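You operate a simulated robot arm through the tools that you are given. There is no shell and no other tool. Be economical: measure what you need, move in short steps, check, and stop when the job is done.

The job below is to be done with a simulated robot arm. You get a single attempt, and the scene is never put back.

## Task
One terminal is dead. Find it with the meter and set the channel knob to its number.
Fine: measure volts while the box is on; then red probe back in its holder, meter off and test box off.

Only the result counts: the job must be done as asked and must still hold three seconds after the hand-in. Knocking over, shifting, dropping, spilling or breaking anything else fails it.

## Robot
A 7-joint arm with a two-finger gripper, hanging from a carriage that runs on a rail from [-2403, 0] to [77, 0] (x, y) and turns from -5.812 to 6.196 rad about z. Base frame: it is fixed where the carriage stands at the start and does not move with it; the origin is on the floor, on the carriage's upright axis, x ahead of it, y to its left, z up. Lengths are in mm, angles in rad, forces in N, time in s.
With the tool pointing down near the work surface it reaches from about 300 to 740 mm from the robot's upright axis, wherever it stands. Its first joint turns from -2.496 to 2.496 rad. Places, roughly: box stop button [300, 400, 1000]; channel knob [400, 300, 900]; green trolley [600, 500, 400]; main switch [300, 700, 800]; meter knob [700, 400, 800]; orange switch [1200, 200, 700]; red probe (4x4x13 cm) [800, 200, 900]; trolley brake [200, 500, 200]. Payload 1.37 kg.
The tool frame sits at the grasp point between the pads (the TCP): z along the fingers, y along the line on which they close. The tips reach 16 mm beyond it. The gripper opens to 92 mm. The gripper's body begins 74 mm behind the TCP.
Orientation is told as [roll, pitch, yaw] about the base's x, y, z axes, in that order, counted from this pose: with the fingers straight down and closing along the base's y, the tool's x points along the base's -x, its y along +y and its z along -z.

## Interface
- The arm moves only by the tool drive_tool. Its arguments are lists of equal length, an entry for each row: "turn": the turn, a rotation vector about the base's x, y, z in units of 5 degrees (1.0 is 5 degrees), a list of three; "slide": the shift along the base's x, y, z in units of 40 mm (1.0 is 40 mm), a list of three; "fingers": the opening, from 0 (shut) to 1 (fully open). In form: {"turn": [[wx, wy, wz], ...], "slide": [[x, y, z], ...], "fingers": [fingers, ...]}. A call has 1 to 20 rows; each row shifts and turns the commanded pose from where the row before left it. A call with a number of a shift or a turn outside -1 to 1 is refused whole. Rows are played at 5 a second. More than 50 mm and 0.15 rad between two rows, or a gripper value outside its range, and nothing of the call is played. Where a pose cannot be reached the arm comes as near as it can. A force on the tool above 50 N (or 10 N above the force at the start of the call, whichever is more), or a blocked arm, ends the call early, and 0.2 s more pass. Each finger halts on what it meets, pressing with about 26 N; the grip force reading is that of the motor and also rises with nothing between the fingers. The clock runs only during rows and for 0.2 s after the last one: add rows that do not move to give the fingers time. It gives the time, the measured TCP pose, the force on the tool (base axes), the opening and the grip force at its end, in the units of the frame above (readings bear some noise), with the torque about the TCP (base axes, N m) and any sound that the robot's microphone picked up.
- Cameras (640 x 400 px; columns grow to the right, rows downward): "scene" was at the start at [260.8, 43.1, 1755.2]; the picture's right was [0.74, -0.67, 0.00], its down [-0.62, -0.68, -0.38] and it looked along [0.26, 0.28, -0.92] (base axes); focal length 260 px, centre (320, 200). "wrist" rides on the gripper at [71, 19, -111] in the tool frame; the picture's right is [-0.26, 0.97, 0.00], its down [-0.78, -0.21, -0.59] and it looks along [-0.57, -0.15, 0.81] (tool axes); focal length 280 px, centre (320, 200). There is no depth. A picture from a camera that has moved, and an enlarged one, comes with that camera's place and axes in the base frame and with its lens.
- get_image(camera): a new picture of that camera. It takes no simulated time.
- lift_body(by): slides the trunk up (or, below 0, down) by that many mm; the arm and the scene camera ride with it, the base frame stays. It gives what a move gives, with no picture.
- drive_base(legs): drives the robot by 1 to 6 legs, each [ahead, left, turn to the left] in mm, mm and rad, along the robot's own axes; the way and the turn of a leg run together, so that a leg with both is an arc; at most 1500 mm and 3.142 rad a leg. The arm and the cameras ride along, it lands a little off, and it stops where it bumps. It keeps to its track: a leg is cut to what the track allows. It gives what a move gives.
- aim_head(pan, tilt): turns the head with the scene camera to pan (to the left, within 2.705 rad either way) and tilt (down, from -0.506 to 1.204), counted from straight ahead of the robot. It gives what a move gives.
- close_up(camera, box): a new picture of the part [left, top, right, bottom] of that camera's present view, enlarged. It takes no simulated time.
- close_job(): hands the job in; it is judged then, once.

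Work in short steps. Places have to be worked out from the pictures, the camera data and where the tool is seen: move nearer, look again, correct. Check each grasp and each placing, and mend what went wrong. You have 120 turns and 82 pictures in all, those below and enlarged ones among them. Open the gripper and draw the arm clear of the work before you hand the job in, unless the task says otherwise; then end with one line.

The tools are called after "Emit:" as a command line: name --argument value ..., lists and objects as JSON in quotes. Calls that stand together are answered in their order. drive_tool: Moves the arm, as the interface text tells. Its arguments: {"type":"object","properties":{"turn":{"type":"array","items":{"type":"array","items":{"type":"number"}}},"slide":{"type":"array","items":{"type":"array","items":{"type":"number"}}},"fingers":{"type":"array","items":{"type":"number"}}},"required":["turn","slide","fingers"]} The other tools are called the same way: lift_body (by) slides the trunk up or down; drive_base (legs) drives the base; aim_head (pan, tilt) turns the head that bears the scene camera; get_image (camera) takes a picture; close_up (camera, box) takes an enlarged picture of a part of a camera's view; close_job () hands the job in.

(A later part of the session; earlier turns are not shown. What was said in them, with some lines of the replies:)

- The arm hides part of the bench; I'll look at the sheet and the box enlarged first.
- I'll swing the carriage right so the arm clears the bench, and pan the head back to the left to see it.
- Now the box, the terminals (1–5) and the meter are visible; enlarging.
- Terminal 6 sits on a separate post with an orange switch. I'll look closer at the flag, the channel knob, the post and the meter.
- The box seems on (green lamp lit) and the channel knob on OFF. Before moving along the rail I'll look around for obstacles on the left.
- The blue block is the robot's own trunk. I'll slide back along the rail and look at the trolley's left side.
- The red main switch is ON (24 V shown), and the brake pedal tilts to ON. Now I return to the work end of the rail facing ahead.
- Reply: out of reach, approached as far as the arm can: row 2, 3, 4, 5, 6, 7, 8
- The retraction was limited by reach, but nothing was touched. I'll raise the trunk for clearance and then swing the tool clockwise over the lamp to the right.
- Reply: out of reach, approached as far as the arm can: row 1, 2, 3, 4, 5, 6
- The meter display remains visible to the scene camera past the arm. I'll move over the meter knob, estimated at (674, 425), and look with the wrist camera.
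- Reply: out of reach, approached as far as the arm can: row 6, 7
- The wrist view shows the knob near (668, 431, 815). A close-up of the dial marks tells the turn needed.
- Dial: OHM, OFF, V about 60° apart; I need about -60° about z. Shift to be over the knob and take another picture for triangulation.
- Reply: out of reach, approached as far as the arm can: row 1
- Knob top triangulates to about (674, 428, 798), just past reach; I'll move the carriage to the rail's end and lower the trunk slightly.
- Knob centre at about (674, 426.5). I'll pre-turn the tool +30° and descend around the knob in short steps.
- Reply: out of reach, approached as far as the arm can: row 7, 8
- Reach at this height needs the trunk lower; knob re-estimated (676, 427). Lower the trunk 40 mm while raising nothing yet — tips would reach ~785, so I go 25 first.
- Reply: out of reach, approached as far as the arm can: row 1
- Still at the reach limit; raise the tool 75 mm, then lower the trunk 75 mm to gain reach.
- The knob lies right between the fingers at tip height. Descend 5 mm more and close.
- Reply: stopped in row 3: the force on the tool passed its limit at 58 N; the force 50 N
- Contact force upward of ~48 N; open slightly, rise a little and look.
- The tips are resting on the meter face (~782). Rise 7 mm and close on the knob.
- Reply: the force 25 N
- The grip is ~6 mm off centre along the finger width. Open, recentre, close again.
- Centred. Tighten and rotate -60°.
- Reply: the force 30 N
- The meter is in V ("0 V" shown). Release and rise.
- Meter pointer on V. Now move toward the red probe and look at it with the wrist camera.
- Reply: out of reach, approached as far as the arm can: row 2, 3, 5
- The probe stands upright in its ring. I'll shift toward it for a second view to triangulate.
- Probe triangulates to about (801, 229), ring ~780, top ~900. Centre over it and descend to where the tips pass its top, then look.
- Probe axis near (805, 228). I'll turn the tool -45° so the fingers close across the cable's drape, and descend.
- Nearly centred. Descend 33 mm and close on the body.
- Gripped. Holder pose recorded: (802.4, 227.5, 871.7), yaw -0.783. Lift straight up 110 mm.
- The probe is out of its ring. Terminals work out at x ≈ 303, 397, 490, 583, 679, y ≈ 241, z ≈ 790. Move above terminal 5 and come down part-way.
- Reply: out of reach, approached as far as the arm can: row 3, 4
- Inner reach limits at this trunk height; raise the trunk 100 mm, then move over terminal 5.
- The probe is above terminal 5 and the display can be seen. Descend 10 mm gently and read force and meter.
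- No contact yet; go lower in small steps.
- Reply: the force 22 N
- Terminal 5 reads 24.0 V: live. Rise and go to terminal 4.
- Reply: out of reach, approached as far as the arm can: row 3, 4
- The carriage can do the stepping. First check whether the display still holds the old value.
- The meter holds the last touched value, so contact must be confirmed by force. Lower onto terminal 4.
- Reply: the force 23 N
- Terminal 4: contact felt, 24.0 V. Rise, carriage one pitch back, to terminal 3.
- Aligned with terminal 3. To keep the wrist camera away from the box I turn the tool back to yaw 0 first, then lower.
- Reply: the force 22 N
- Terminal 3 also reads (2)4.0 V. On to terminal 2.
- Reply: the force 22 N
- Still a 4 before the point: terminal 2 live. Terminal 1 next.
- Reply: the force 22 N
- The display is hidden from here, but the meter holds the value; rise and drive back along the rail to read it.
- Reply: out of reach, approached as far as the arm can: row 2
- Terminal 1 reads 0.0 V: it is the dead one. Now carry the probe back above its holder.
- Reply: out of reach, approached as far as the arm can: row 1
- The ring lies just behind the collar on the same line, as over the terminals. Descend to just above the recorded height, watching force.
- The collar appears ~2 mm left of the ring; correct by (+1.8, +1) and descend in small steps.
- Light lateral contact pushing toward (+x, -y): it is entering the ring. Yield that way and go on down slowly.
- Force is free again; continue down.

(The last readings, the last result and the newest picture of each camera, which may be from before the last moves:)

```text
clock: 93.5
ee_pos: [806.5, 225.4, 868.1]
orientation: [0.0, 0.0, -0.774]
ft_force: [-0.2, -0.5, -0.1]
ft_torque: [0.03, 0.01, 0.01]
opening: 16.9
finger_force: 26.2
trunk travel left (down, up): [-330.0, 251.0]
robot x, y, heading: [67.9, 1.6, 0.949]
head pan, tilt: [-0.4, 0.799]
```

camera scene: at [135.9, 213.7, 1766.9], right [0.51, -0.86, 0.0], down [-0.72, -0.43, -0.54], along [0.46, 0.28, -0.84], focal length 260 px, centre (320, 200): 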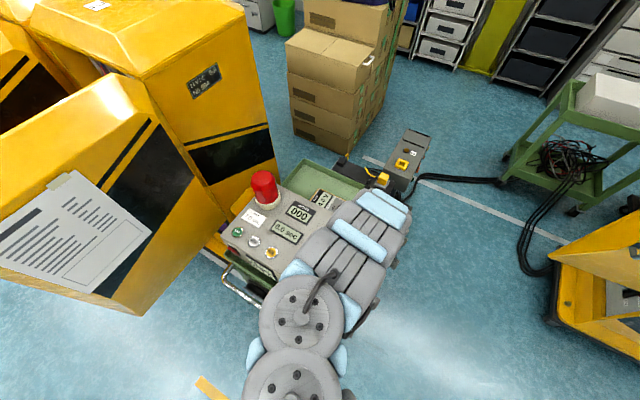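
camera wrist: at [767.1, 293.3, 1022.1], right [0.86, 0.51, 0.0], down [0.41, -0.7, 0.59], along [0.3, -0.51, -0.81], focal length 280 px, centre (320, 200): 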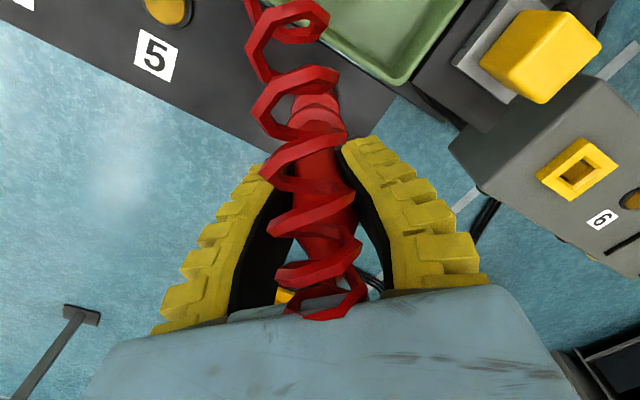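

Emit:
drive_tool --turn '[[0, 0, 0], [0, 0, 0], [0, 0, 0], [0, 0, 0]]' --slide '[[0, 0, -0.08], [0, 0, -0.08], [0, 0, 0], [0, 0, 0]]' --fingers '[0.1, 0.1, 0.1, 0.1]'

Emit:
get_image --camera "wrist"

```text
clock: 94.5
ee_pos: [807.5, 226.3, 862.8]
orientation: [-0.001, -0.001, -0.776]
ft_force: [-4.0, -2.6, 16.5]
ft_torque: [-0.13, -0.01, -0.01]
opening: 16.7
finger_force: 25.3
trunk travel left (down, up): [-330.0, 251.0]
robot x, y, heading: [68.2, 2.0, 0.944]
head pan, tilt: [-0.4, 0.799]
```

```text
13 pictures are left
camera wrist: at [770.8, 290.5, 973.8], right [0.86, 0.51, 0.0], down [0.41, -0.7, 0.59], along [0.3, -0.51, -0.81], focal length 280 px, centre (320, 200)
```

wrist: 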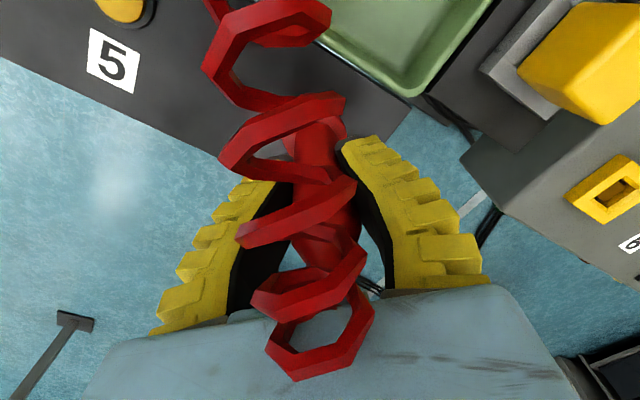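

Seated with 16 N upward. Open the fingers and see whether it stands.

Emit:
drive_tool --turn '[[0, 0, 0], [0, 0, 0], [0, 0, 0], [0, 0, 0], [0, 0, 0], [0, 0, 0]]' --slide '[[-0.05, 0, 0.05], [0, 0, 0], [0, 0, 0], [0, 0, 0], [0, 0, 0], [0, 0, 0]]' --fingers '[0.15, 0.3, 0.5, 0.7, 1, 1]'

Emit:
get_image --camera "wrist"

```text
clock: 95.9
ee_pos: [804.1, 226.9, 863.1]
orientation: [0.0, 0.0, -0.775]
ft_force: [0.3, 0.8, 0.4]
ft_torque: [-0.03, 0.03, -0.01]
opening: 91.9
finger_force: 0.0
trunk travel left (down, up): [-330.0, 251.0]
robot x, y, heading: [66.2, -1.0, 0.946]
head pan, tilt: [-0.4, 0.799]
```

```text
12 pictures are left
camera wrist: at [767.3, 290.3, 974.6], right [0.86, 0.51, 0.0], down [0.41, -0.7, 0.59], along [0.3, -0.51, -0.81], focal length 280 px, centre (320, 200)
```

wrist: 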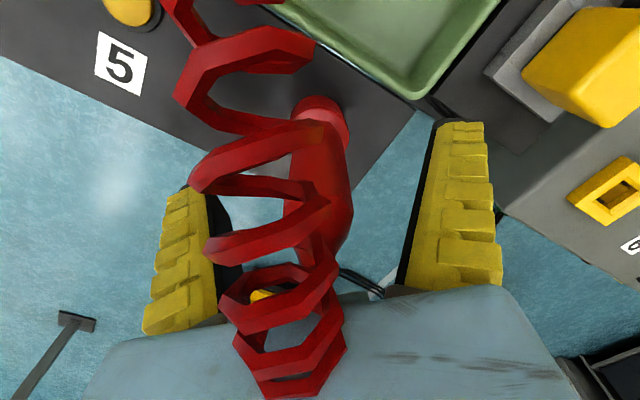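

The probe stands in its ring. Rise, then travel back to the meter knob at the known release pose (674, 424), yaw -0.523.

Emit:
drive_tool --turn '[[0, 0, 0], [0, 0, 0], [0, 0, 0], [0, 0, 0], [0, 0, 0.5], [0, 0, 0.5], [0, 0, 0.5], [0, 0, 0.5], [0, 0, 0.5], [0, 0, 0.4], [0, 0, 0], [0, 0, 0]]' --slide '[[0, 0, 0.5], [0, 0, 0.9], [0, 0, 0.9], [0, 0, 0.85], [-0.54, 0.82, 0], [-0.54, 0.82, 0], [-0.54, 0.82, 0], [-0.54, 0.82, 0], [-0.54, 0.82, 0], [-0.54, 0.82, 0], [0, 0, 0], [0, 0, 0]]' --fingers '[1, 1, 1, 1, 0.8, 0.8, 0.8, 0.8, 0.8, 0.8, 0.8, 0.8]'

```text
clock: 98.5
ee_pos: [677.2, 423.2, 987.4]
orientation: [-0.001, 0.0, -0.522]
ft_force: [-0.3, 0.0, -0.4]
ft_torque: [-0.01, 0.02, -0.02]
opening: 75.5
finger_force: 0.9
trunk travel left (down, up): [-330.0, 251.0]
robot x, y, heading: [67.9, -3.4, 0.949]
head pan, tilt: [-0.4, 0.799]
```

Emit:
drive_tool --turn '[[0, 0, 0], [0, 0, 0], [0, 0, 0], [0, 0, 0], [0, 0, 0]]' --slide '[[-0.05, 0.03, -1], [0, 0, -1], [0, 0, -1], [0, 0, -0.8], [0, 0, 0]]' --fingers '[0.8, 0.8, 0.8, 0.8, 0.8]'

Emit:
get_image --camera "wrist"

```text
clock: 99.7
ee_pos: [673.7, 425.7, 840.8]
orientation: [0.0, 0.0, -0.522]
ft_force: [0.4, 0.0, 0.1]
ft_torque: [-0.02, 0.03, 0.0]
opening: 75.6
finger_force: 1.1
trunk travel left (down, up): [-330.0, 251.0]
robot x, y, heading: [70.6, 0.2, 0.944]
head pan, tilt: [-0.4, 0.799]
```

```text
11 pictures are left
camera wrist: at [622.1, 479.1, 950.3], right [0.71, 0.71, 0.0], down [0.57, -0.57, 0.59], along [0.42, -0.42, -0.81], focal length 280 px, centre (320, 200)
```

wrist: 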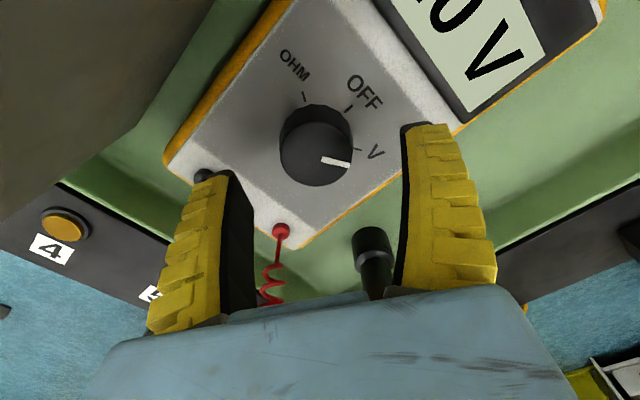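

Centred over the knob (pointer at V). Narrow the fingers to 60 mm, descend, grip, and rotate +60°.

Emit:
drive_tool --turn '[[0, 0, 0], [0, 0, 0], [0, 0, 0], [0, 0, 0], [0, 0, 0], [0, 0, 0]]' --slide '[[0, 0, 0], [0, 0, -0.4], [0.01, 0, -0.44], [0, 0, 0], [0, 0, 0], [0, 0, 0]]' --fingers '[0.66, 0.66, 0.66, 0.45, 0.35, 0.35]'

Emit:
drive_tool --turn '[[0, 0, 0.8], [0, 0, 0.8], [0, 0, 0.8], [0, 0, 0.8], [0, 0, 0.8], [0, 0, 0.8], [0, 0, 0.8], [0, 0, 0.8], [0, 0, 0.8], [0, 0, 0.8], [0, 0, 0.8], [0, 0, 0.8], [0, 0, 0.8], [0, 0, 0.8], [0, 0, 0.8], [0, 0, 0]]' --slide '[[0, 0, 0], [0, 0, 0], [0, 0, 0], [0, 0, 0], [0, 0, 0], [0, 0, 0], [0, 0, 0], [0, 0, 0], [0, 0, 0], [0, 0, 0], [0, 0, 0], [0, 0, 0], [0, 0, 0], [0, 0, 0], [0, 0, 0], [0, 0, 0]]' --fingers '[0.35, 0.35, 0.35, 0.35, 0.35, 0.35, 0.35, 0.35, 0.35, 0.35, 0.35, 0.35, 0.35, 0.35, 0.35, 0.35]'

Emit:
get_image --camera "wrist"

```text
clock: 101.1
ee_pos: [672.9, 424.5, 806.1]
orientation: [-0.001, 0.0, -0.523]
ft_force: [-9.3, -8.1, 13.1]
ft_torque: [0.23, 0.47, -0.01]
opening: 36.6
finger_force: 27.8
trunk travel left (down, up): [-330.0, 251.0]
robot x, y, heading: [73.2, -2.2, 0.945]
head pan, tilt: [-0.4, 0.799]
```

```text
clock: 104.5
ee_pos: [672.3, 425.6, 805.5]
orientation: [0.001, 0.0, 0.526]
ft_force: [-4.7, 1.6, 4.8]
ft_torque: [-0.2, 0.31, -0.03]
opening: 34.0
finger_force: 28.1
trunk travel left (down, up): [-330.0, 251.0]
robot x, y, heading: [65.8, 1.2, 0.944]
head pan, tilt: [-0.4, 0.799]
```

```text
10 pictures are left
camera wrist: at [601.7, 407.0, 916.0], right [-0.26, 0.97, 0.0], down [0.78, 0.21, 0.59], along [0.57, 0.15, -0.81], focal length 280 px, centre (320, 200)
```

wrist: 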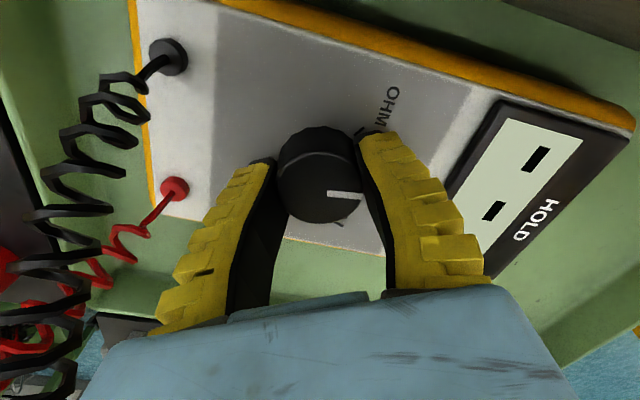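

The display is back to dashes: meter off. Release and rise to z ≈ 1000.

Emit:
drive_tool --turn '[[0, 0, 0], [0, 0, 0], [0, 0, 0], [0, 0, 0], [0, 0, 0], [0, 0, 0], [0, 0, 0], [0, 0, 0]]' --slide '[[0, 0, 0], [0, 0, 0], [0, 0, 0.5], [0, 0, 1], [0, 0, 1], [0, 0, 1], [0, 0, 1], [0, 0, 0]]' --fingers '[0.6, 0.7, 0.7, 0.7, 0.7, 0.7, 0.7, 0.7]'

Emit:
lift_body --by 245

```text
clock: 106.3
ee_pos: [671.0, 424.8, 983.9]
orientation: [0.0, 0.001, 0.525]
ft_force: [-0.7, 0.0, 0.2]
ft_torque: [0.03, -0.03, -0.02]
opening: 66.9
finger_force: 1.4
trunk travel left (down, up): [-330.0, 251.0]
robot x, y, heading: [69.7, 0.5, 0.943]
head pan, tilt: [-0.4, 0.799]
```

```text
clock: 108.8
ee_pos: [674.2, 425.2, 1229.3]
orientation: [-0.001, 0.001, 0.525]
ft_force: [0.6, -0.1, -0.1]
ft_torque: [-0.01, 0.04, 0.02]
opening: 66.8
finger_force: 1.0
trunk travel left (down, up): [-575.0, 6.0]
robot x, y, heading: [66.9, 2.3, 0.945]
head pan, tilt: [-0.4, 0.799]
```

Swing the tool out in front of the trolley (y ≈ 60), turning it toward yaw -90° meanwhile.

Emit:
drive_tool --turn '[[0, 0, -1], [0, 0, -1], [0, 0, -1], [0, 0, -1], [0, 0, -1], [0, 0, -1], [0, 0, -1], [0, 0, -1], [0, 0, -1], [0, 0, -1], [0, 0, -1], [0, 0, -1], [0, 0, -1], [0, 0, -1], [0, 0, -1], [0, 0, -1], [0, 0, 0]]' --slide '[[0.12, -0.92, 0], [0.12, -0.92, 0], [0.12, -0.92, 0], [0.12, -0.92, 0], [0.12, -0.92, 0], [0.12, -0.92, 0], [0.12, -0.92, 0], [0.12, -0.92, 0], [0.12, -0.92, 0], [0.12, -0.92, 0], [0, 0, -0.5], [0, 0, -0.5], [0, 0, -0.5], [0, 0, -0.5], [0, 0, 0], [0, 0, 0], [0, 0, 0]]' --fingers '[0.7, 0.7, 0.7, 0.7, 0.7, 0.7, 0.7, 0.7, 0.7, 0.7, 0.7, 0.7, 0.7, 0.7, 0.7, 0.7, 0.7]'

Emit:
drive_base --legs '[[-189, 257, 0]]'

```text
clock: 112.4
ee_pos: [750.3, 67.8, 1137.0]
orientation: [0.0, 0.0, -0.872]
ft_force: [0.1, 0.2, -0.5]
ft_torque: [0.0, 0.01, 0.02]
opening: 66.5
finger_force: 1.9
out of reach, approached as far as the arm can: row 2, 3, 4, 6
trunk travel left (down, up): [-575.0, 6.0]
robot x, y, heading: [70.8, -3.1, 0.943]
head pan, tilt: [-0.4, 0.799]
```

```text
clock: 114.5
ee_pos: [428.1, 65.9, 1137.7]
orientation: [0.0, 0.001, -0.873]
ft_force: [0.1, 0.3, -0.5]
ft_torque: [0.0, 0.0, 0.04]
opening: 66.8
finger_force: 1.4
trunk travel left (down, up): [-575.0, 6.0]
robot x, y, heading: [-251.5, -1.4, 0.942]
head pan, tilt: [-0.4, 0.799]
```

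Finish yaw to -90° and begin the roll toward horizontal.

Emit:
drive_tool --turn '[[0, 0, -1], [0, 0, -1], [0, 0, -1], [0, 0, -1], [0, 0, -1], [0, 0, -1], [0, 0, -1], [0, 0, -1], [1, 0, 0], [1, 0, 0], [1, 0, 0], [1, 0, 0], [1, 0, 0], [1, 0, 0], [1, 0, 0], [1, 0, 0], [1, 0, 0], [0, 0, 0]]' --slide '[[0, 0, 0], [0, 0, 0], [0, 0, 0], [0, 0, 0], [0, 0, 0], [0, 0, 0], [0, 0, 0], [0, 0, 0], [0, 0, 0], [0, 0, 0], [0, 0, 0], [0, 0, 0], [0, 0, 0], [0, 0, 0], [0, 0, 0], [0, 0, 0], [0, 0, 0], [0, 0, 0]]' --fingers '[0.7, 0.7, 0.7, 0.7, 0.7, 0.7, 0.7, 0.7, 0.7, 0.7, 0.7, 0.7, 0.7, 0.7, 0.7, 0.7, 0.7, 0.7]'

```text
clock: 118.3
ee_pos: [428.7, 66.1, 1138.4]
orientation: [-0.001, 0.787, -1.574]
ft_force: [0.0, 0.0, 0.4]
ft_torque: [0.01, -0.02, 0.02]
opening: 66.8
finger_force: 1.4
trunk travel left (down, up): [-575.0, 6.0]
robot x, y, heading: [-247.4, 0.7, 0.943]
head pan, tilt: [-0.4, 0.799]
```

Reachable. Complete the roll, then lower the trunk to bring the tool level with the knob, and look.

Emit:
drive_tool --turn '[[1, 0, 0], [1, 0, 0], [1, 0, 0], [1, 0, 0], [1, 0, 0], [1, 0, 0], [1, 0, 0], [1, 0, 0], [1, 0, 0], [0, 0, 0]]' --slide '[[0, 0.3, 0], [0, 0.3, 0], [0, 0.3, 0], [0, 0.3, 0], [0, 0.3, 0], [0, 0.3, 0], [0, 0, 0], [0, 0, 0], [0, 0, 0], [0, 0, 0]]' --fingers '[0.8, 0.8, 0.8, 0.8, 0.8, 0.8, 0.8, 0.8, 0.8, 0.8]'

Emit:
lift_body --by -240

Emit:
get_image --camera "wrist"

```text
clock: 120.5
ee_pos: [375.4, 163.8, 1181.9]
orientation: [-0.016, 1.528, -1.586]
ft_force: [-0.3, 0.2, -0.6]
ft_torque: [-0.01, 0.03, -0.02]
opening: 75.3
finger_force: 1.3
out of reach, approached as far as the arm can: row 3, 4, 5, 7, 8
trunk travel left (down, up): [-575.0, 6.0]
robot x, y, heading: [-253.2, -1.5, 0.939]
head pan, tilt: [-0.4, 0.799]
```

```text
clock: 123.0
ee_pos: [376.9, 162.5, 941.1]
orientation: [-0.012, 1.528, -1.579]
ft_force: [0.3, 0.1, -0.9]
ft_torque: [-0.02, -0.02, 0.01]
opening: 75.2
finger_force: 1.6
trunk travel left (down, up): [-335.0, 246.0]
robot x, y, heading: [-255.4, 2.7, 0.943]
head pan, tilt: [-0.4, 0.799]
```

```text
9 pictures are left
camera wrist: at [394.8, 56.1, 1016.5], right [0.96, -0.01, -0.26], down [-0.21, -0.62, -0.75], along [-0.16, 0.78, -0.6], focal length 280 px, centre (320, 200)
```

wrist: 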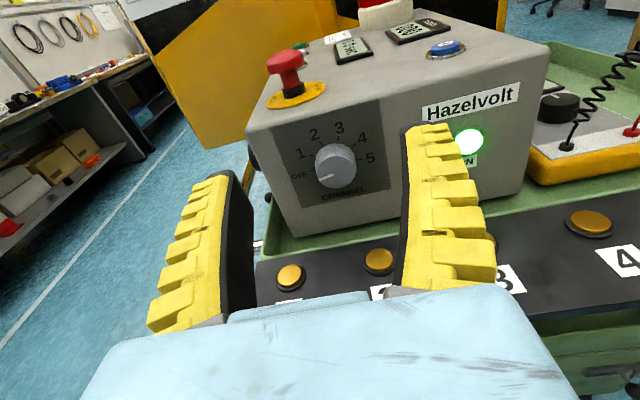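

Excellent view: the knob's front is at about (372, 316, 852), pointer on OFF, positions ~40° apart. Line up in front of it at y ≈ 235 first.

Emit:
drive_tool --turn '[[0.45, 0, 0], [0, 0, 0], [0, 0, 0], [0, 0, 0], [0, 0, 0]]' --slide '[[-0.05, 0, -0.7], [-0.05, 0, -0.75], [0, 0, -0.75], [0, 0.9, 0], [0, 0, 0]]' --fingers '[0.8, 0.8, 0.8, 0.8, 0.8]'

Emit:
get_image --camera "wrist"

```text
clock: 124.2
ee_pos: [350.6, 212.9, 911.0]
orientation: [-0.075, 1.568, -1.647]
ft_force: [0.0, -0.5, -1.4]
ft_torque: [0.0, -0.03, -0.03]
opening: 75.4
finger_force: 1.3
out of reach, approached as far as the arm can: row 1, 2, 3
trunk travel left (down, up): [-335.0, 246.0]
robot x, y, heading: [-248.9, 1.0, 0.943]
head pan, tilt: [-0.4, 0.799]
```

```text
8 pictures are left
camera wrist: at [370.3, 103.1, 982.0], right [0.96, 0.0, -0.26], down [-0.21, -0.59, -0.78], along [-0.16, 0.81, -0.57], focal length 280 px, centre (320, 200)
```

wrist: 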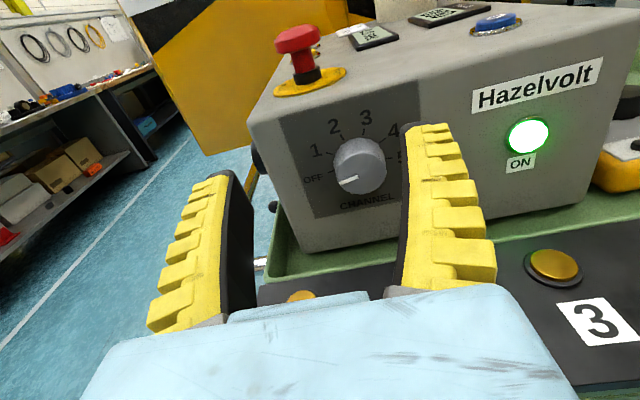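

Still a reach drift toward the axis, so bring the carriage forward 110 mm and lower the trunk 57 mm; knob re-measured at (371, 316, 856).

Emit:
drive_base --legs '[[64.6, -88.8, 0]]'

Emit:
lift_body --by -55

Emit:
drive_tool --turn '[[0, 0, 0.5], [0, 0, 0.4], [0, 0, 0], [0, 0, 0]]' --slide '[[-0.8, 0, 0], [-0.8, 0, 0], [-0.6, 0, 0], [0, 0, 0]]' --fingers '[0.8, 0.8, 0.8, 0.8]'

```text
clock: 125.4
ee_pos: [460.8, 214.7, 910.9]
orientation: [-0.068, 1.565, -1.632]
ft_force: [0.1, -1.4, 0.6]
ft_torque: [-0.02, 0.0, 0.01]
opening: 75.4
finger_force: 1.5
trunk travel left (down, up): [-335.0, 246.0]
robot x, y, heading: [-137.9, 0.8, 0.946]
head pan, tilt: [-0.4, 0.799]
```

```text
clock: 126.4
ee_pos: [460.2, 214.6, 856.7]
orientation: [0.009, 1.564, -1.557]
ft_force: [0.3, 0.7, 0.2]
ft_torque: [-0.06, -0.02, 0.02]
opening: 75.4
finger_force: 1.3
trunk travel left (down, up): [-280.0, 301.0]
robot x, y, heading: [-142.3, 1.3, 0.943]
head pan, tilt: [-0.4, 0.799]
```

```text
clock: 127.4
ee_pos: [372.9, 215.5, 856.8]
orientation: [-0.079, 1.565, -1.566]
ft_force: [-0.8, 0.4, -0.5]
ft_torque: [0.02, 0.0, -0.02]
opening: 75.3
finger_force: 1.5
trunk travel left (down, up): [-280.0, 301.0]
robot x, y, heading: [-140.8, -2.0, 0.938]
head pan, tilt: [-0.4, 0.799]
```

My yaw correction was unneeded (gimbal reading); undo it, and advance toward the knob with tips just before its face.

Emit:
drive_tool --turn '[[0, 0, -0.9], [0, 0, 0], [0, 0, 0], [0, 0, 0]]' --slide '[[-0.04, 0.6, 0], [0, 0.7, 0], [0, 0.6, 0], [0, 0, 0]]' --fingers '[0.8, 0.8, 0.8, 0.8]'

Emit:
get_image --camera "wrist"

```text
clock: 128.4
ee_pos: [372.5, 291.7, 857.3]
orientation: [-0.031, 1.567, -1.594]
ft_force: [0.1, 0.0, 0.6]
ft_torque: [-0.04, -0.02, -0.01]
opening: 75.7
finger_force: 1.3
trunk travel left (down, up): [-280.0, 301.0]
robot x, y, heading: [-142.5, -0.8, 0.946]
head pan, tilt: [-0.4, 0.799]
```

```text
7 pictures are left
camera wrist: at [391.9, 181.7, 927.9], right [0.96, 0.0, -0.26], down [-0.21, -0.59, -0.78], along [-0.16, 0.8, -0.57], focal length 280 px, centre (320, 200)
```

wrist: 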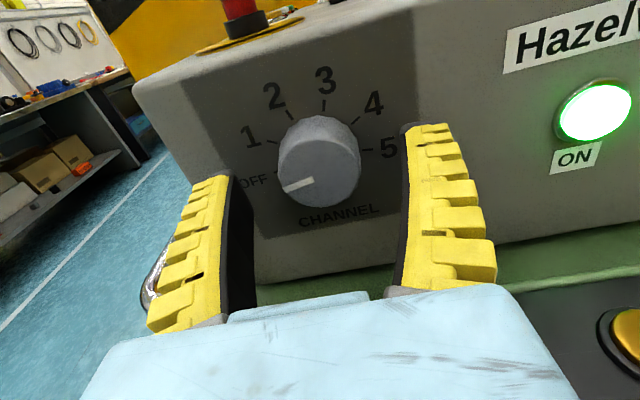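

Knob axis is about (370, 847). Pre-turn -20° about y, correct, advance and close.

Emit:
drive_tool --turn '[[0, -1, 0], [0, -1, 0], [0, -1, 0], [0, -1, 0], [0, 0, 0], [0, 0, 0], [0, 0, 0], [0, 0, 0], [0, 0, 0], [0, 0, 0]]' --slide '[[-0.06, 0, -0.25], [0, 0, 0], [0, 0, 0], [0, 0, 0], [0, 0.3, 0], [0, 0.27, 0], [0, 0, 0], [0, 0, 0], [0, 0, 0], [0, 0, 0]]' --fingers '[0.8, 0.8, 0.8, 0.8, 0.8, 0.8, 0.6, 0.45, 0.38, 0.38]'

Emit:
get_image --camera "wrist"

```text
clock: 130.6
ee_pos: [371.8, 308.3, 846.4]
orientation: [1.541, 1.219, -0.023]
ft_force: [11.9, -21.0, 4.2]
ft_torque: [0.3, 0.02, -0.73]
opening: 45.7
finger_force: 9.4
trunk travel left (down, up): [-280.0, 301.0]
robot x, y, heading: [-143.4, 1.5, 0.945]
head pan, tilt: [-0.4, 0.799]
```

```text
6 pictures are left
camera wrist: at [366.3, 199.9, 919.9], right [1.0, 0.0, 0.09], down [0.07, -0.6, -0.8], along [0.05, 0.8, -0.59], focal length 280 px, centre (320, 200)
```

wrist: 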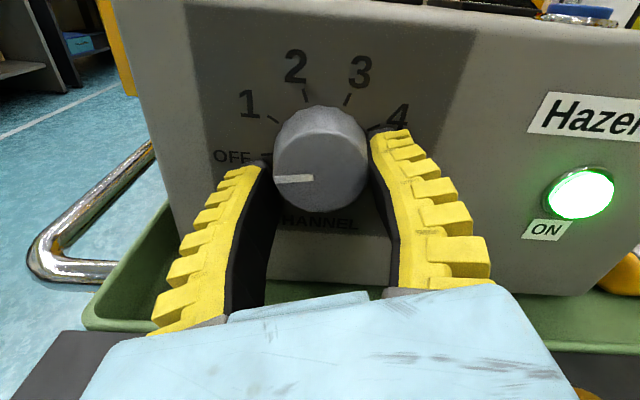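

The tips touch the faceplate, and the fingers are about 8 mm low. Open, back off 4 mm, rise 8 mm, re-grip and rotate +40° about y.

Emit:
drive_tool --turn '[[0, 0, 0], [0, 0, 0], [0, 0, 0], [0, 0, 0], [0, 0, 0], [0, 0, 0], [0, 0, 0]]' --slide '[[0, -0.12, 0], [0, 0, 0], [0, 0, 0.2], [0, 0, 0], [0, 0, 0], [0, 0, 0], [0, 0, 0]]' --fingers '[0.6, 0.7, 0.7, 0.55, 0.42, 0.36, 0.36]'

```text
clock: 132.2
ee_pos: [372.7, 307.5, 854.4]
orientation: [1.555, 1.221, -0.013]
ft_force: [8.1, -0.4, 5.7]
ft_torque: [0.13, 0.02, -0.07]
opening: 42.2
finger_force: 7.3
trunk travel left (down, up): [-280.0, 301.0]
robot x, y, heading: [-142.3, -3.4, 0.944]
head pan, tilt: [-0.4, 0.799]
```

Emit:
drive_tool --turn '[[0, 0, 0], [0, 0, 0], [0, 0.8, 0], [0, 0.8, 0], [0, 0.8, 0], [0, 0.8, 0], [0, 0.8, 0], [0, 0.8, 0], [0, 0.8, 0], [0, 0.8, 0], [0, 0.8, 0], [0, 0.8, 0], [0, 0, 0], [0, 0, 0]]' --slide '[[0.03, 0, 0], [0, 0, 0], [0, 0, 0], [0, 0, 0], [0, 0, 0], [0, 0, 0], [0, 0, 0], [0, 0, 0], [0, 0, 0], [0, 0, 0], [0, 0, 0], [0, 0, 0], [0, 0, 0], [0, 0, 0]]' --fingers '[0.3, 0.3, 0.3, 0.3, 0.3, 0.3, 0.3, 0.3, 0.3, 0.3, 0.3, 0.3, 0.3, 0.3]'

Emit:
get_image --camera "wrist"

```text
clock: 135.2
ee_pos: [371.4, 307.5, 855.0]
orientation: [-1.57, 1.224, -3.137]
ft_force: [-6.3, -9.1, 27.6]
ft_torque: [0.75, -0.04, 0.06]
opening: 36.2
finger_force: 28.0
trunk travel left (down, up): [-280.0, 301.0]
robot x, y, heading: [-140.5, -2.9, 0.946]
head pan, tilt: [-0.4, 0.799]
```

```text
5 pictures are left
camera wrist: at [413.9, 198.1, 915.1], right [0.82, 0.01, -0.58], down [-0.46, -0.59, -0.66], along [-0.34, 0.81, -0.48], focal length 280 px, centre (320, 200)
```

wrist: 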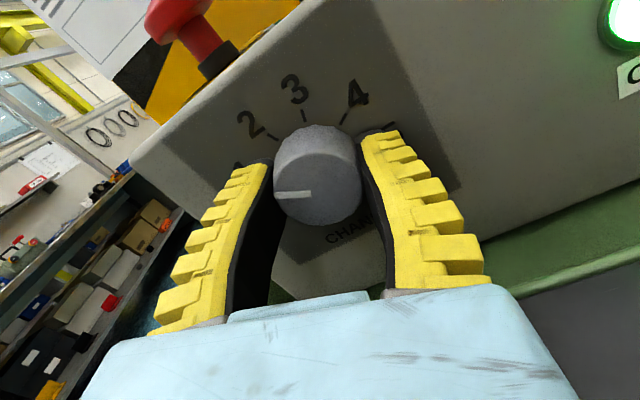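

The pointer followed the grip by 40° and now meets "1". Release and back off from the knob.

Emit:
drive_tool --turn '[[0, 0, 0], [0, 0, 0], [0, 0, 0], [0, 0, 0], [0, 0, 0], [0, 0, 0], [0, 0, 0], [0, 0, 0]]' --slide '[[0, 0, 0], [0, 0, 0], [0, 0, 0], [0, -0.5, 0], [0, -0.9, 0], [0, -0.9, 0], [0, -0.9, 0], [0, 0, 0]]' --fingers '[0.5, 0.7, 0.85, 0.85, 0.85, 0.85, 0.85, 0.85]'

Emit:
close_up --camera "wrist" --box '[240, 60, 440, 185]'

```text
clock: 137.0
ee_pos: [368.4, 179.1, 855.6]
orientation: [-1.565, 1.222, -3.13]
ft_force: [0.1, 0.2, -0.5]
ft_torque: [0.0, 0.0, 0.01]
opening: 79.5
finger_force: 1.2
trunk travel left (down, up): [-280.0, 301.0]
robot x, y, heading: [-144.6, -1.1, 0.946]
head pan, tilt: [-0.4, 0.799]
```

```text
3.20 times, centred on (340, 122) of wrist
camera zoom: at [411.0, 70.8, 914.0], right [0.82, 0.0, -0.58], down [-0.46, -0.59, -0.66], along [-0.35, 0.8, -0.48], focal length 897 px, centre (256, 448)
```

zoom: 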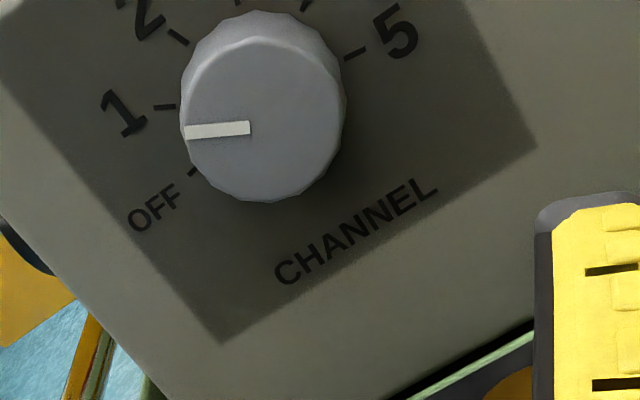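

Knob is at 1 (pointer parallel to that tick). Now raise the trunk and unwind the tool to vertical.

Emit:
lift_body --by 290

Emit:
drive_tool --turn '[[0, -1, 0], [0, -1, 0], [0, -1, 0], [0, -1, 0], [-1, 0, 0], [-1, 0, 0], [-1, 0, 0], [-1, 0, 0], [-1, 0, 0], [-1, 0, 0], [-1, 0, 0], [-1, 0, 0], [-1, 0, 0], [-1, 0, 0], [-1, 0, 0], [-1, 0, 0]]' --slide '[[0, -0.5, 0], [0, -0.5, 0], [0, 0, 0], [0, 0, 0], [0, 0, 0], [0, 0, 0], [0, 0, 0], [0, 0, 0], [0, 0, 0], [0, 0, 0], [0, 0, 0], [0, 0, 0], [0, 0, 0], [0, 0, 0], [0, 0, 0], [0, 0, 0]]' --fingers '[0.5, 0.3, 0.1, 0, 0, 0, 0, 0, 0, 0, 0, 0, 0, 0, 0, 0]'

```text
clock: 139.9
ee_pos: [367.7, 181.3, 1144.6]
orientation: [-1.564, 1.222, -3.128]
ft_force: [0.1, 0.4, -0.1]
ft_torque: [0.01, 0.0, -0.01]
opening: 79.6
finger_force: 0.6
trunk travel left (down, up): [-570.0, 11.0]
robot x, y, heading: [-138.9, 0.9, 0.945]
head pan, tilt: [-0.4, 0.799]
```

```text
clock: 143.3
ee_pos: [367.1, 141.1, 1144.1]
orientation: [-0.007, 0.517, -1.572]
ft_force: [0.4, -0.7, -0.5]
ft_torque: [0.04, -0.01, 0.0]
opening: 0.0
finger_force: 25.9
trunk travel left (down, up): [-570.0, 11.0]
robot x, y, heading: [-144.4, 0.0, 0.945]
head pan, tilt: [-0.4, 0.799]
```

Emit:
drive_base --legs '[[-44.6, 61.5, 0]]'

Emit:
drive_tool --turn '[[-1, 0, 0], [-1, 0, 0], [-1, 0, 0], [-1, 0, 0], [-1, 0, 0], [-0.9, 0, 0], [0, 0, 1], [0, 0, 1], [0, 0, 1], [0, 0, 1], [0, 0, 1], [0, 0, 1], [0, 0, 1], [0, 0, 1], [0, 0, 1], [0, 0, 1], [0, 0, 1], [0, 0, 1], [0, 0, 1], [0, 0, 1]]' --slide '[[0, 0, 0], [0, 0, 0], [0, 0, 0], [0, 0, 0], [0, 0, 0], [0, 0, 0], [-0.15, 0.7, 0], [-0.15, 0.7, 0], [-0.15, 0.7, 0], [-0.15, 0.7, 0], [-0.15, 0.7, 0], [-0.15, 0.7, 0], [-0.15, 0.7, 0], [-0.15, 0.7, 0], [-0.15, 0.7, 0], [-0.15, 0.7, 0], [-0.15, 0.7, 0], [-0.15, 0.7, 0], [-0.15, 0.7, 0], [-0.15, 0.7, 0]]' --fingers '[0, 0, 0, 0, 0, 0, 0, 0, 0, 0, 0, 0, 0, 0, 0, 0, 0, 0, 0, 0]'

```text
clock: 144.4
ee_pos: [291.1, 140.1, 1144.1]
orientation: [-0.005, 0.518, -1.573]
ft_force: [0.3, -0.6, 0.0]
ft_torque: [0.02, -0.01, -0.02]
opening: 0.0
finger_force: 26.2
trunk travel left (down, up): [-570.0, 11.0]
robot x, y, heading: [-215.6, 1.2, 0.946]
head pan, tilt: [-0.4, 0.799]
```

```text
clock: 148.6
ee_pos: [206.9, 529.6, 1144.2]
orientation: [-0.006, 0.005, -0.35]
ft_force: [0.8, 0.1, 0.5]
ft_torque: [0.05, -0.01, -0.03]
opening: 0.0
finger_force: 26.2
trunk travel left (down, up): [-570.0, 11.0]
robot x, y, heading: [-216.1, 3.8, 0.945]
head pan, tilt: [-0.4, 0.799]
```

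Continue: yaw to +35° and tilt 45° toward the switch face, moving to (215, 630).

Emit:
drive_tool --turn '[[0, 0, 1], [0, 0, 1], [0, 0, 1], [0, 0, 1], [0, 0, 1], [0, 0, 1], [0, 0, 1], [0, 0, 1], [0, 0, 1], [0, 0, 1], [0, 0, 1], [0.574, -0.819, 0], [0.574, -0.819, 0], [0.574, -0.819, 0], [0.574, -0.819, 0], [0.574, -0.819, 0], [0.574, -0.819, 0], [0.574, -0.819, 0], [0.574, -0.819, 0], [0.574, -0.819, 0]]' --slide '[[0, 0, 0], [0, 0, 0], [0, 0, 0], [0, 0, 0], [0, 0, 0], [0, 0, 0], [0, 0, 0], [0, 0, 0], [0, 0, 0], [0, 0, 0], [0, 0, 0], [0, 0.2, 0], [0, 0.2, 0], [0, 0.25, 0], [0, 0.25, 0], [0, 0.25, 0], [0, 0.25, 0], [0, 0.25, 0], [0, 0.25, 0], [0, 0.25, 0]]' --fingers '[0, 0, 0, 0, 0, 0, 0, 0, 0, 0, 0, 0, 0, 0, 0, 0, 0, 0, 0, 0]'

Emit:
lift_body --by -190

Emit:
get_image --camera "wrist"

```text
clock: 152.8
ee_pos: [207.2, 617.7, 1144.3]
orientation: [-0.001, -0.782, 0.608]
ft_force: [-0.1, 0.5, 0.5]
ft_torque: [0.03, 0.01, -0.01]
opening: 0.0
finger_force: 25.6
trunk travel left (down, up): [-570.0, 11.0]
robot x, y, heading: [-215.3, 3.9, 0.944]
head pan, tilt: [-0.4, 0.799]
```

```text
clock: 154.8
ee_pos: [207.9, 618.8, 954.6]
orientation: [-0.002, -0.782, 0.608]
ft_force: [0.5, 0.3, -0.3]
ft_torque: [-0.01, 0.0, -0.01]
opening: 0.1
finger_force: 25.7
trunk travel left (down, up): [-380.0, 201.0]
robot x, y, heading: [-216.3, 0.0, 0.949]
head pan, tilt: [-0.4, 0.799]
```

```text
3 pictures are left
camera wrist: at [90.8, 561.2, 983.1], right [-0.4, 0.9, 0.18], down [0.23, -0.09, 0.97], along [0.89, 0.43, -0.17], focal length 280 px, centre (320, 200)
```

wrist: 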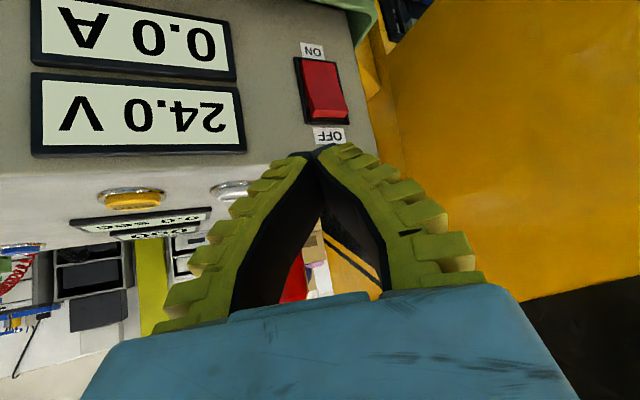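

The rocker is clear: OFF half at about (288, 681, 862). Move to a pre-press point 45 mm short along the finger direction.

Emit:
drive_tool --turn '[[0, 0, 0], [0, 0, 0], [0, 0, 0], [0, 0, 0], [0, 0, 0]]' --slide '[[0.45, 0.37, -0.5], [0.45, 0.37, -0.5], [0.45, 0.36, -0.52], [0.15, 0.1, -0.18], [0, 0, 0]]' --fingers '[0, 0, 0, 0, 0]'

Emit:
drive_tool --turn '[[0, 0, 0], [0, 0, 0], [0, 0, 0], [0, 0, 0], [0, 0, 0], [0, 0, 0]]' --slide '[[0.1, 0.07, -0.12], [0.1, 0.07, -0.12], [0.1, 0.07, -0.12], [0.08, 0.05, -0.07], [0, 0, 0], [0, 0, 0]]' --fingers '[0, 0, 0, 0, 0, 0]'

```text
clock: 156.0
ee_pos: [263.9, 666.7, 884.9]
orientation: [-0.003, -0.778, 0.608]
ft_force: [-6.5, -2.4, 1.9]
ft_torque: [-0.01, -0.05, -0.1]
opening: 0.0
finger_force: 26.0
trunk travel left (down, up): [-380.0, 201.0]
robot x, y, heading: [-219.2, 0.2, 0.944]
head pan, tilt: [-0.4, 0.799]
```

```text
clock: 156.5
ee_pos: [265.9, 668.4, 880.6]
orientation: [-0.002, -0.781, 0.611]
ft_force: [-24.8, -25.0, 23.2]
ft_torque: [-0.29, -0.35, -0.46]
opening: 0.1
finger_force: 25.6
trunk travel left (down, up): [-380.0, 201.0]
robot x, y, heading: [-222.9, 1.4, 0.947]
head pan, tilt: [-0.4, 0.799]
stopped in row 2: the force on the tool passed its limit at 58 N (the readings are from after the stop); the commanded pose is now the measured one
```

Contact earlier than expected, 58 N. Look at the switch.

Emit:
close_up --camera "wrist" --box '[200, 20, 440, 170]'

```text
2.67 times, centred on (320, 95) of wrist
camera zoom: at [148.8, 611.9, 909.3], right [-0.4, 0.9, 0.18], down [0.23, -0.09, 0.97], along [0.89, 0.43, -0.17], focal length 748 px, centre (320, 480)
```

zoom: 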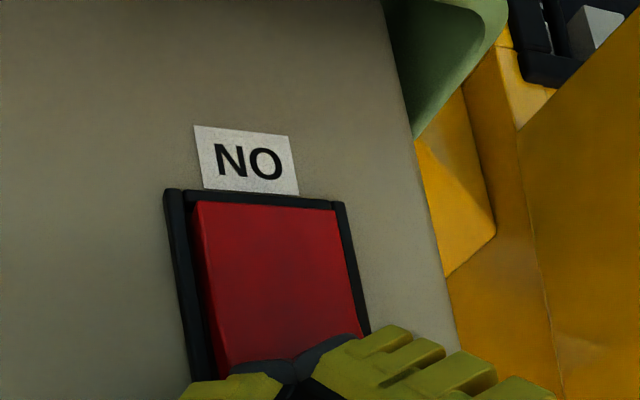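

The tip is on the OFF half. Press a bit more straight in (+x), then back off and check the display.

Emit:
drive_tool --turn '[[0, 0, 0], [0, 0, 0], [0, 0, 0]]' --slide '[[0.1, 0, 0], [0.1, 0, 0], [0, 0, 0]]' --fingers '[0, 0, 0]'

Emit:
drive_tool --turn '[[0, 0, 0], [0, 0, 0], [0, 0, 0], [0, 0, 0], [0, 0, 0]]' --slide '[[-0.45, -0.3, 0.5], [-0.45, -0.35, 0.5], [-0.45, -0.35, 0.5], [-0.2, -0.2, 0.2], [0, 0, 0]]' --fingers '[0, 0, 0, 0, 0]'

Emit:
get_image --camera "wrist"

```text
clock: 157.1
ee_pos: [266.3, 669.8, 879.9]
orientation: [0.003, -0.777, 0.61]
ft_force: [-30.1, -28.5, 28.1]
ft_torque: [-0.35, -0.31, -0.48]
opening: 0.7
finger_force: 26.1
trunk travel left (down, up): [-380.0, 201.0]
robot x, y, heading: [-220.3, -0.8, 0.948]
head pan, tilt: [-0.4, 0.799]
stopped in row 2: the force on the tool passed its limit at 54 N (the readings are from after the stop); the commanded pose is now the measured one
```

```text
clock: 158.3
ee_pos: [210.3, 625.7, 949.9]
orientation: [0.003, -0.784, 0.609]
ft_force: [0.5, 0.1, -0.6]
ft_torque: [0.01, 0.01, -0.01]
opening: 0.0
finger_force: 25.8
trunk travel left (down, up): [-380.0, 201.0]
robot x, y, heading: [-221.6, -0.3, 0.952]
head pan, tilt: [-0.4, 0.799]
```

```text
1 pictures are left
camera wrist: at [94.1, 567.6, 978.1], right [-0.4, 0.9, 0.19], down [0.24, -0.1, 0.97], along [0.89, 0.43, -0.17], focal length 280 px, centre (320, 200)
```

wrist: 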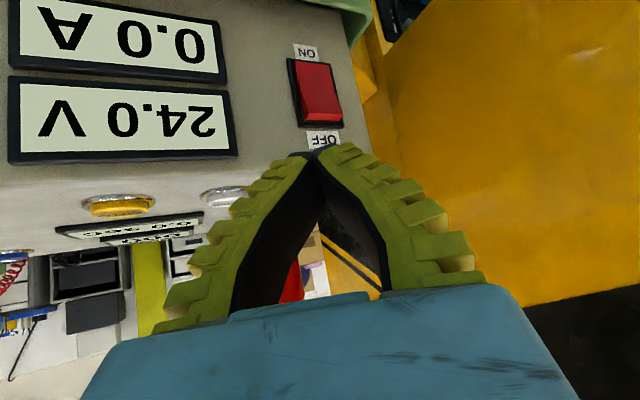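

Display still 24.0 V: the finger's upper corner struck the bezel above the rocker. Lower the tool ~22 mm so that corner lands on the OFF half (z ≈ 857), then push along +x.

Emit:
drive_tool --turn '[[0, 0, 0], [0, 0, 0], [0, 0, 0], [0, 0, 0], [0, 0, 0]]' --slide '[[0.13, 0.25, -0.8], [0.12, 0.25, -0.8], [0.12, 0.25, -0.7], [0.35, 0.2, 0], [0, 0, 0]]' --fingers '[0, 0, 0, 0, 0]'

Emit:
drive_tool --turn '[[0, 0, 0], [0, 0, 0], [0, 0, 0], [0, 0, 0], [0, 0, 0], [0, 0, 0], [0, 0, 0], [0, 0, 0]]' --slide '[[0.2, 0, 0], [0.15, 0, 0], [0.1, 0, 0], [0.1, 0, 0], [0.1, 0, 0], [0.1, 0, 0], [0.1, 0, 0], [0, 0, 0]]' --fingers '[0, 0, 0, 0, 0, 0, 0, 0]'

```text
clock: 159.5
ee_pos: [239.9, 663.0, 857.4]
orientation: [0.003, -0.778, 0.611]
ft_force: [0.4, 0.8, -0.1]
ft_torque: [-0.01, 0.02, 0.02]
opening: 0.1
finger_force: 25.6
trunk travel left (down, up): [-380.0, 201.0]
robot x, y, heading: [-216.1, 2.5, 0.949]
head pan, tilt: [-0.4, 0.799]
```

```text
clock: 161.1
ee_pos: [260.2, 663.2, 853.9]
orientation: [0.011, -0.772, 0.612]
ft_force: [-31.5, -23.4, 18.5]
ft_torque: [0.09, -0.55, -0.57]
opening: 0.1
finger_force: 26.0
trunk travel left (down, up): [-380.0, 201.0]
robot x, y, heading: [-218.0, -0.7, 0.954]
head pan, tilt: [-0.4, 0.799]
stopped in row 8: the force on the tool passed its limit at 50 N (the readings are from after the stop); the commanded pose is now the measured one
```

Stalled 6 mm proud of the face; likely on the frame's side or too near the pivot. Back off, shift +10 mm in y and aim ~10 mm higher, then push again.

Emit:
drive_tool --turn '[[0, 0, 0], [0, 0, 0], [0, 0, 0], [0, 0, 0], [0, 0, 0]]' --slide '[[-0.4, 0, 0], [0, 0.26, 0.24], [0.25, 0, 0], [0, 0, 0], [0, 0, 0]]' --fingers '[0, 0, 0, 0, 0]'

Emit:
drive_tool --turn '[[0, 0, 0], [0, 0, 0], [0, 0, 0], [0, 0, 0]]' --slide '[[0.1, 0, 0], [0.1, 0, 0], [0, 0, 0], [0, 0, 0]]' --fingers '[0, 0, 0, 0]'

Emit:
drive_tool --turn '[[0, 0, 0], [0, 0, 0], [0, 0, 0], [0, 0, 0]]' --slide '[[0.1, 0, 0], [0.1, 0, 0], [0, 0, 0], [0, 0, 0]]' --fingers '[0, 0, 0, 0]'

```text
clock: 162.3
ee_pos: [256.0, 678.4, 866.8]
orientation: [0.015, -0.779, 0.607]
ft_force: [-22.1, 4.1, 12.8]
ft_torque: [-0.11, -0.37, -0.04]
opening: 0.0
finger_force: 25.9
trunk travel left (down, up): [-380.0, 201.0]
robot x, y, heading: [-219.0, -0.5, 0.946]
head pan, tilt: [-0.4, 0.799]
```

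```text
clock: 162.9
ee_pos: [256.4, 680.5, 866.2]
orientation: [0.018, -0.775, 0.612]
ft_force: [-26.5, -13.1, 17.9]
ft_torque: [-0.1, -0.48, -0.45]
opening: 0.1
finger_force: 25.9
trunk travel left (down, up): [-380.0, 201.0]
robot x, y, heading: [-220.6, -2.8, 0.955]
head pan, tilt: [-0.4, 0.799]
stopped in row 2: the force on the tool passed its limit at 53 N (the readings are from after the stop); the commanded pose is now the measured one
```

```text
clock: 163.3
ee_pos: [256.4, 681.5, 864.6]
orientation: [0.022, -0.77, 0.614]
ft_force: [-26.7, -17.5, 16.5]
ft_torque: [0.01, -0.48, -0.51]
opening: 0.0
finger_force: 26.1
trunk travel left (down, up): [-380.0, 201.0]
robot x, y, heading: [-217.1, 0.5, 0.956]
head pan, tilt: [-0.4, 0.799]
stopped in row 2: the force on the tool passed its limit at 53 N (the readings are from after the stop); the commanded pose is now the measured one
```

Contact geometry suggests press 2 went deep (likely flipped) and press 3 met the frame. Back off and use the last picture on the display.

Emit:
drive_tool --turn '[[0, 0, 0], [0, 0, 0], [0, 0, 0], [0, 0, 0], [0, 0, 0]]' --slide '[[-0.5, -0.3, 0.1], [-0.45, -0.4, 0.6], [-0.3, -0.4, 0.7], [0, -0.3, 0.7], [0, 0, 0]]' --fingers '[0, 0, 0, 0, 0]'

Emit:
get_image --camera "wrist"

```text
clock: 164.5
ee_pos: [213.0, 627.3, 949.6]
orientation: [0.018, -0.777, 0.615]
ft_force: [0.1, -0.4, -0.9]
ft_torque: [-0.01, -0.01, -0.02]
opening: 0.0
finger_force: 26.1
trunk travel left (down, up): [-380.0, 201.0]
robot x, y, heading: [-220.9, -0.4, 0.952]
head pan, tilt: [-0.4, 0.799]
```

```text
0 pictures are left
camera wrist: at [99.0, 566.8, 979.0], right [-0.41, 0.89, 0.2], down [0.25, -0.1, 0.96], along [0.88, 0.45, -0.18], focal length 280 px, centre (320, 200)
```

wrist: 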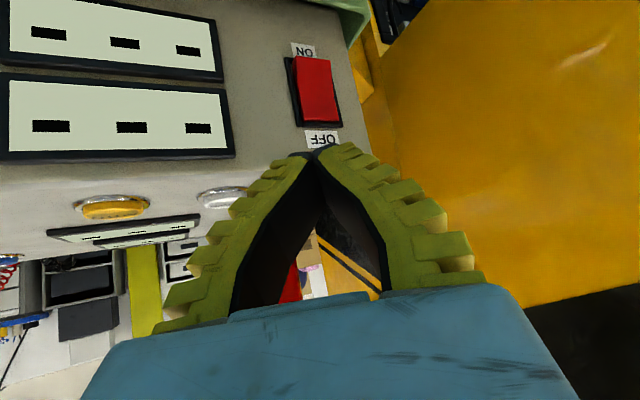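

The displays show dashes: the box is off. Raise clear and open the gripper.

Emit:
lift_body --by 190

Emit:
drive_tool --turn '[[0, 0, 0], [0, 0, 0], [0, 0, 0], [0, 0, 0], [0, 0, 0]]' --slide '[[-0.2, -0.5, 0], [-0.2, -0.5, 0], [0, 0, 0], [0, 0, 0], [0, 0, 0]]' --fingers '[0.3, 0.6, 1, 1, 1]'

```text
clock: 166.6
ee_pos: [212.9, 625.8, 1139.8]
orientation: [0.018, -0.778, 0.613]
ft_force: [0.1, 0.8, -0.2]
ft_torque: [-0.02, 0.0, 0.04]
opening: 0.0
finger_force: 25.7
trunk travel left (down, up): [-570.0, 11.0]
robot x, y, heading: [-218.3, -1.0, 0.95]
head pan, tilt: [-0.4, 0.799]
```

```text
clock: 167.8
ee_pos: [198.6, 586.6, 1141.1]
orientation: [0.018, -0.778, 0.611]
ft_force: [0.1, 0.4, -0.3]
ft_torque: [0.03, -0.03, -0.02]
opening: 91.9
finger_force: 0.0
trunk travel left (down, up): [-570.0, 11.0]
robot x, y, heading: [-219.6, -0.2, 0.957]
head pan, tilt: [-0.4, 0.799]
```

The arm is clear and the gripper is open, so I'm handing the job in.

Emit:
close_job

```text
The job is handed in.
```

Terminal 1 is dead: it read 0.0 V with the box on, while terminals 2–5 read 24.0 V; I did not measure terminal 6 on the separate post. The channel knob is set to 1, the red probe is back in its holder, and the meter and test box are both off.
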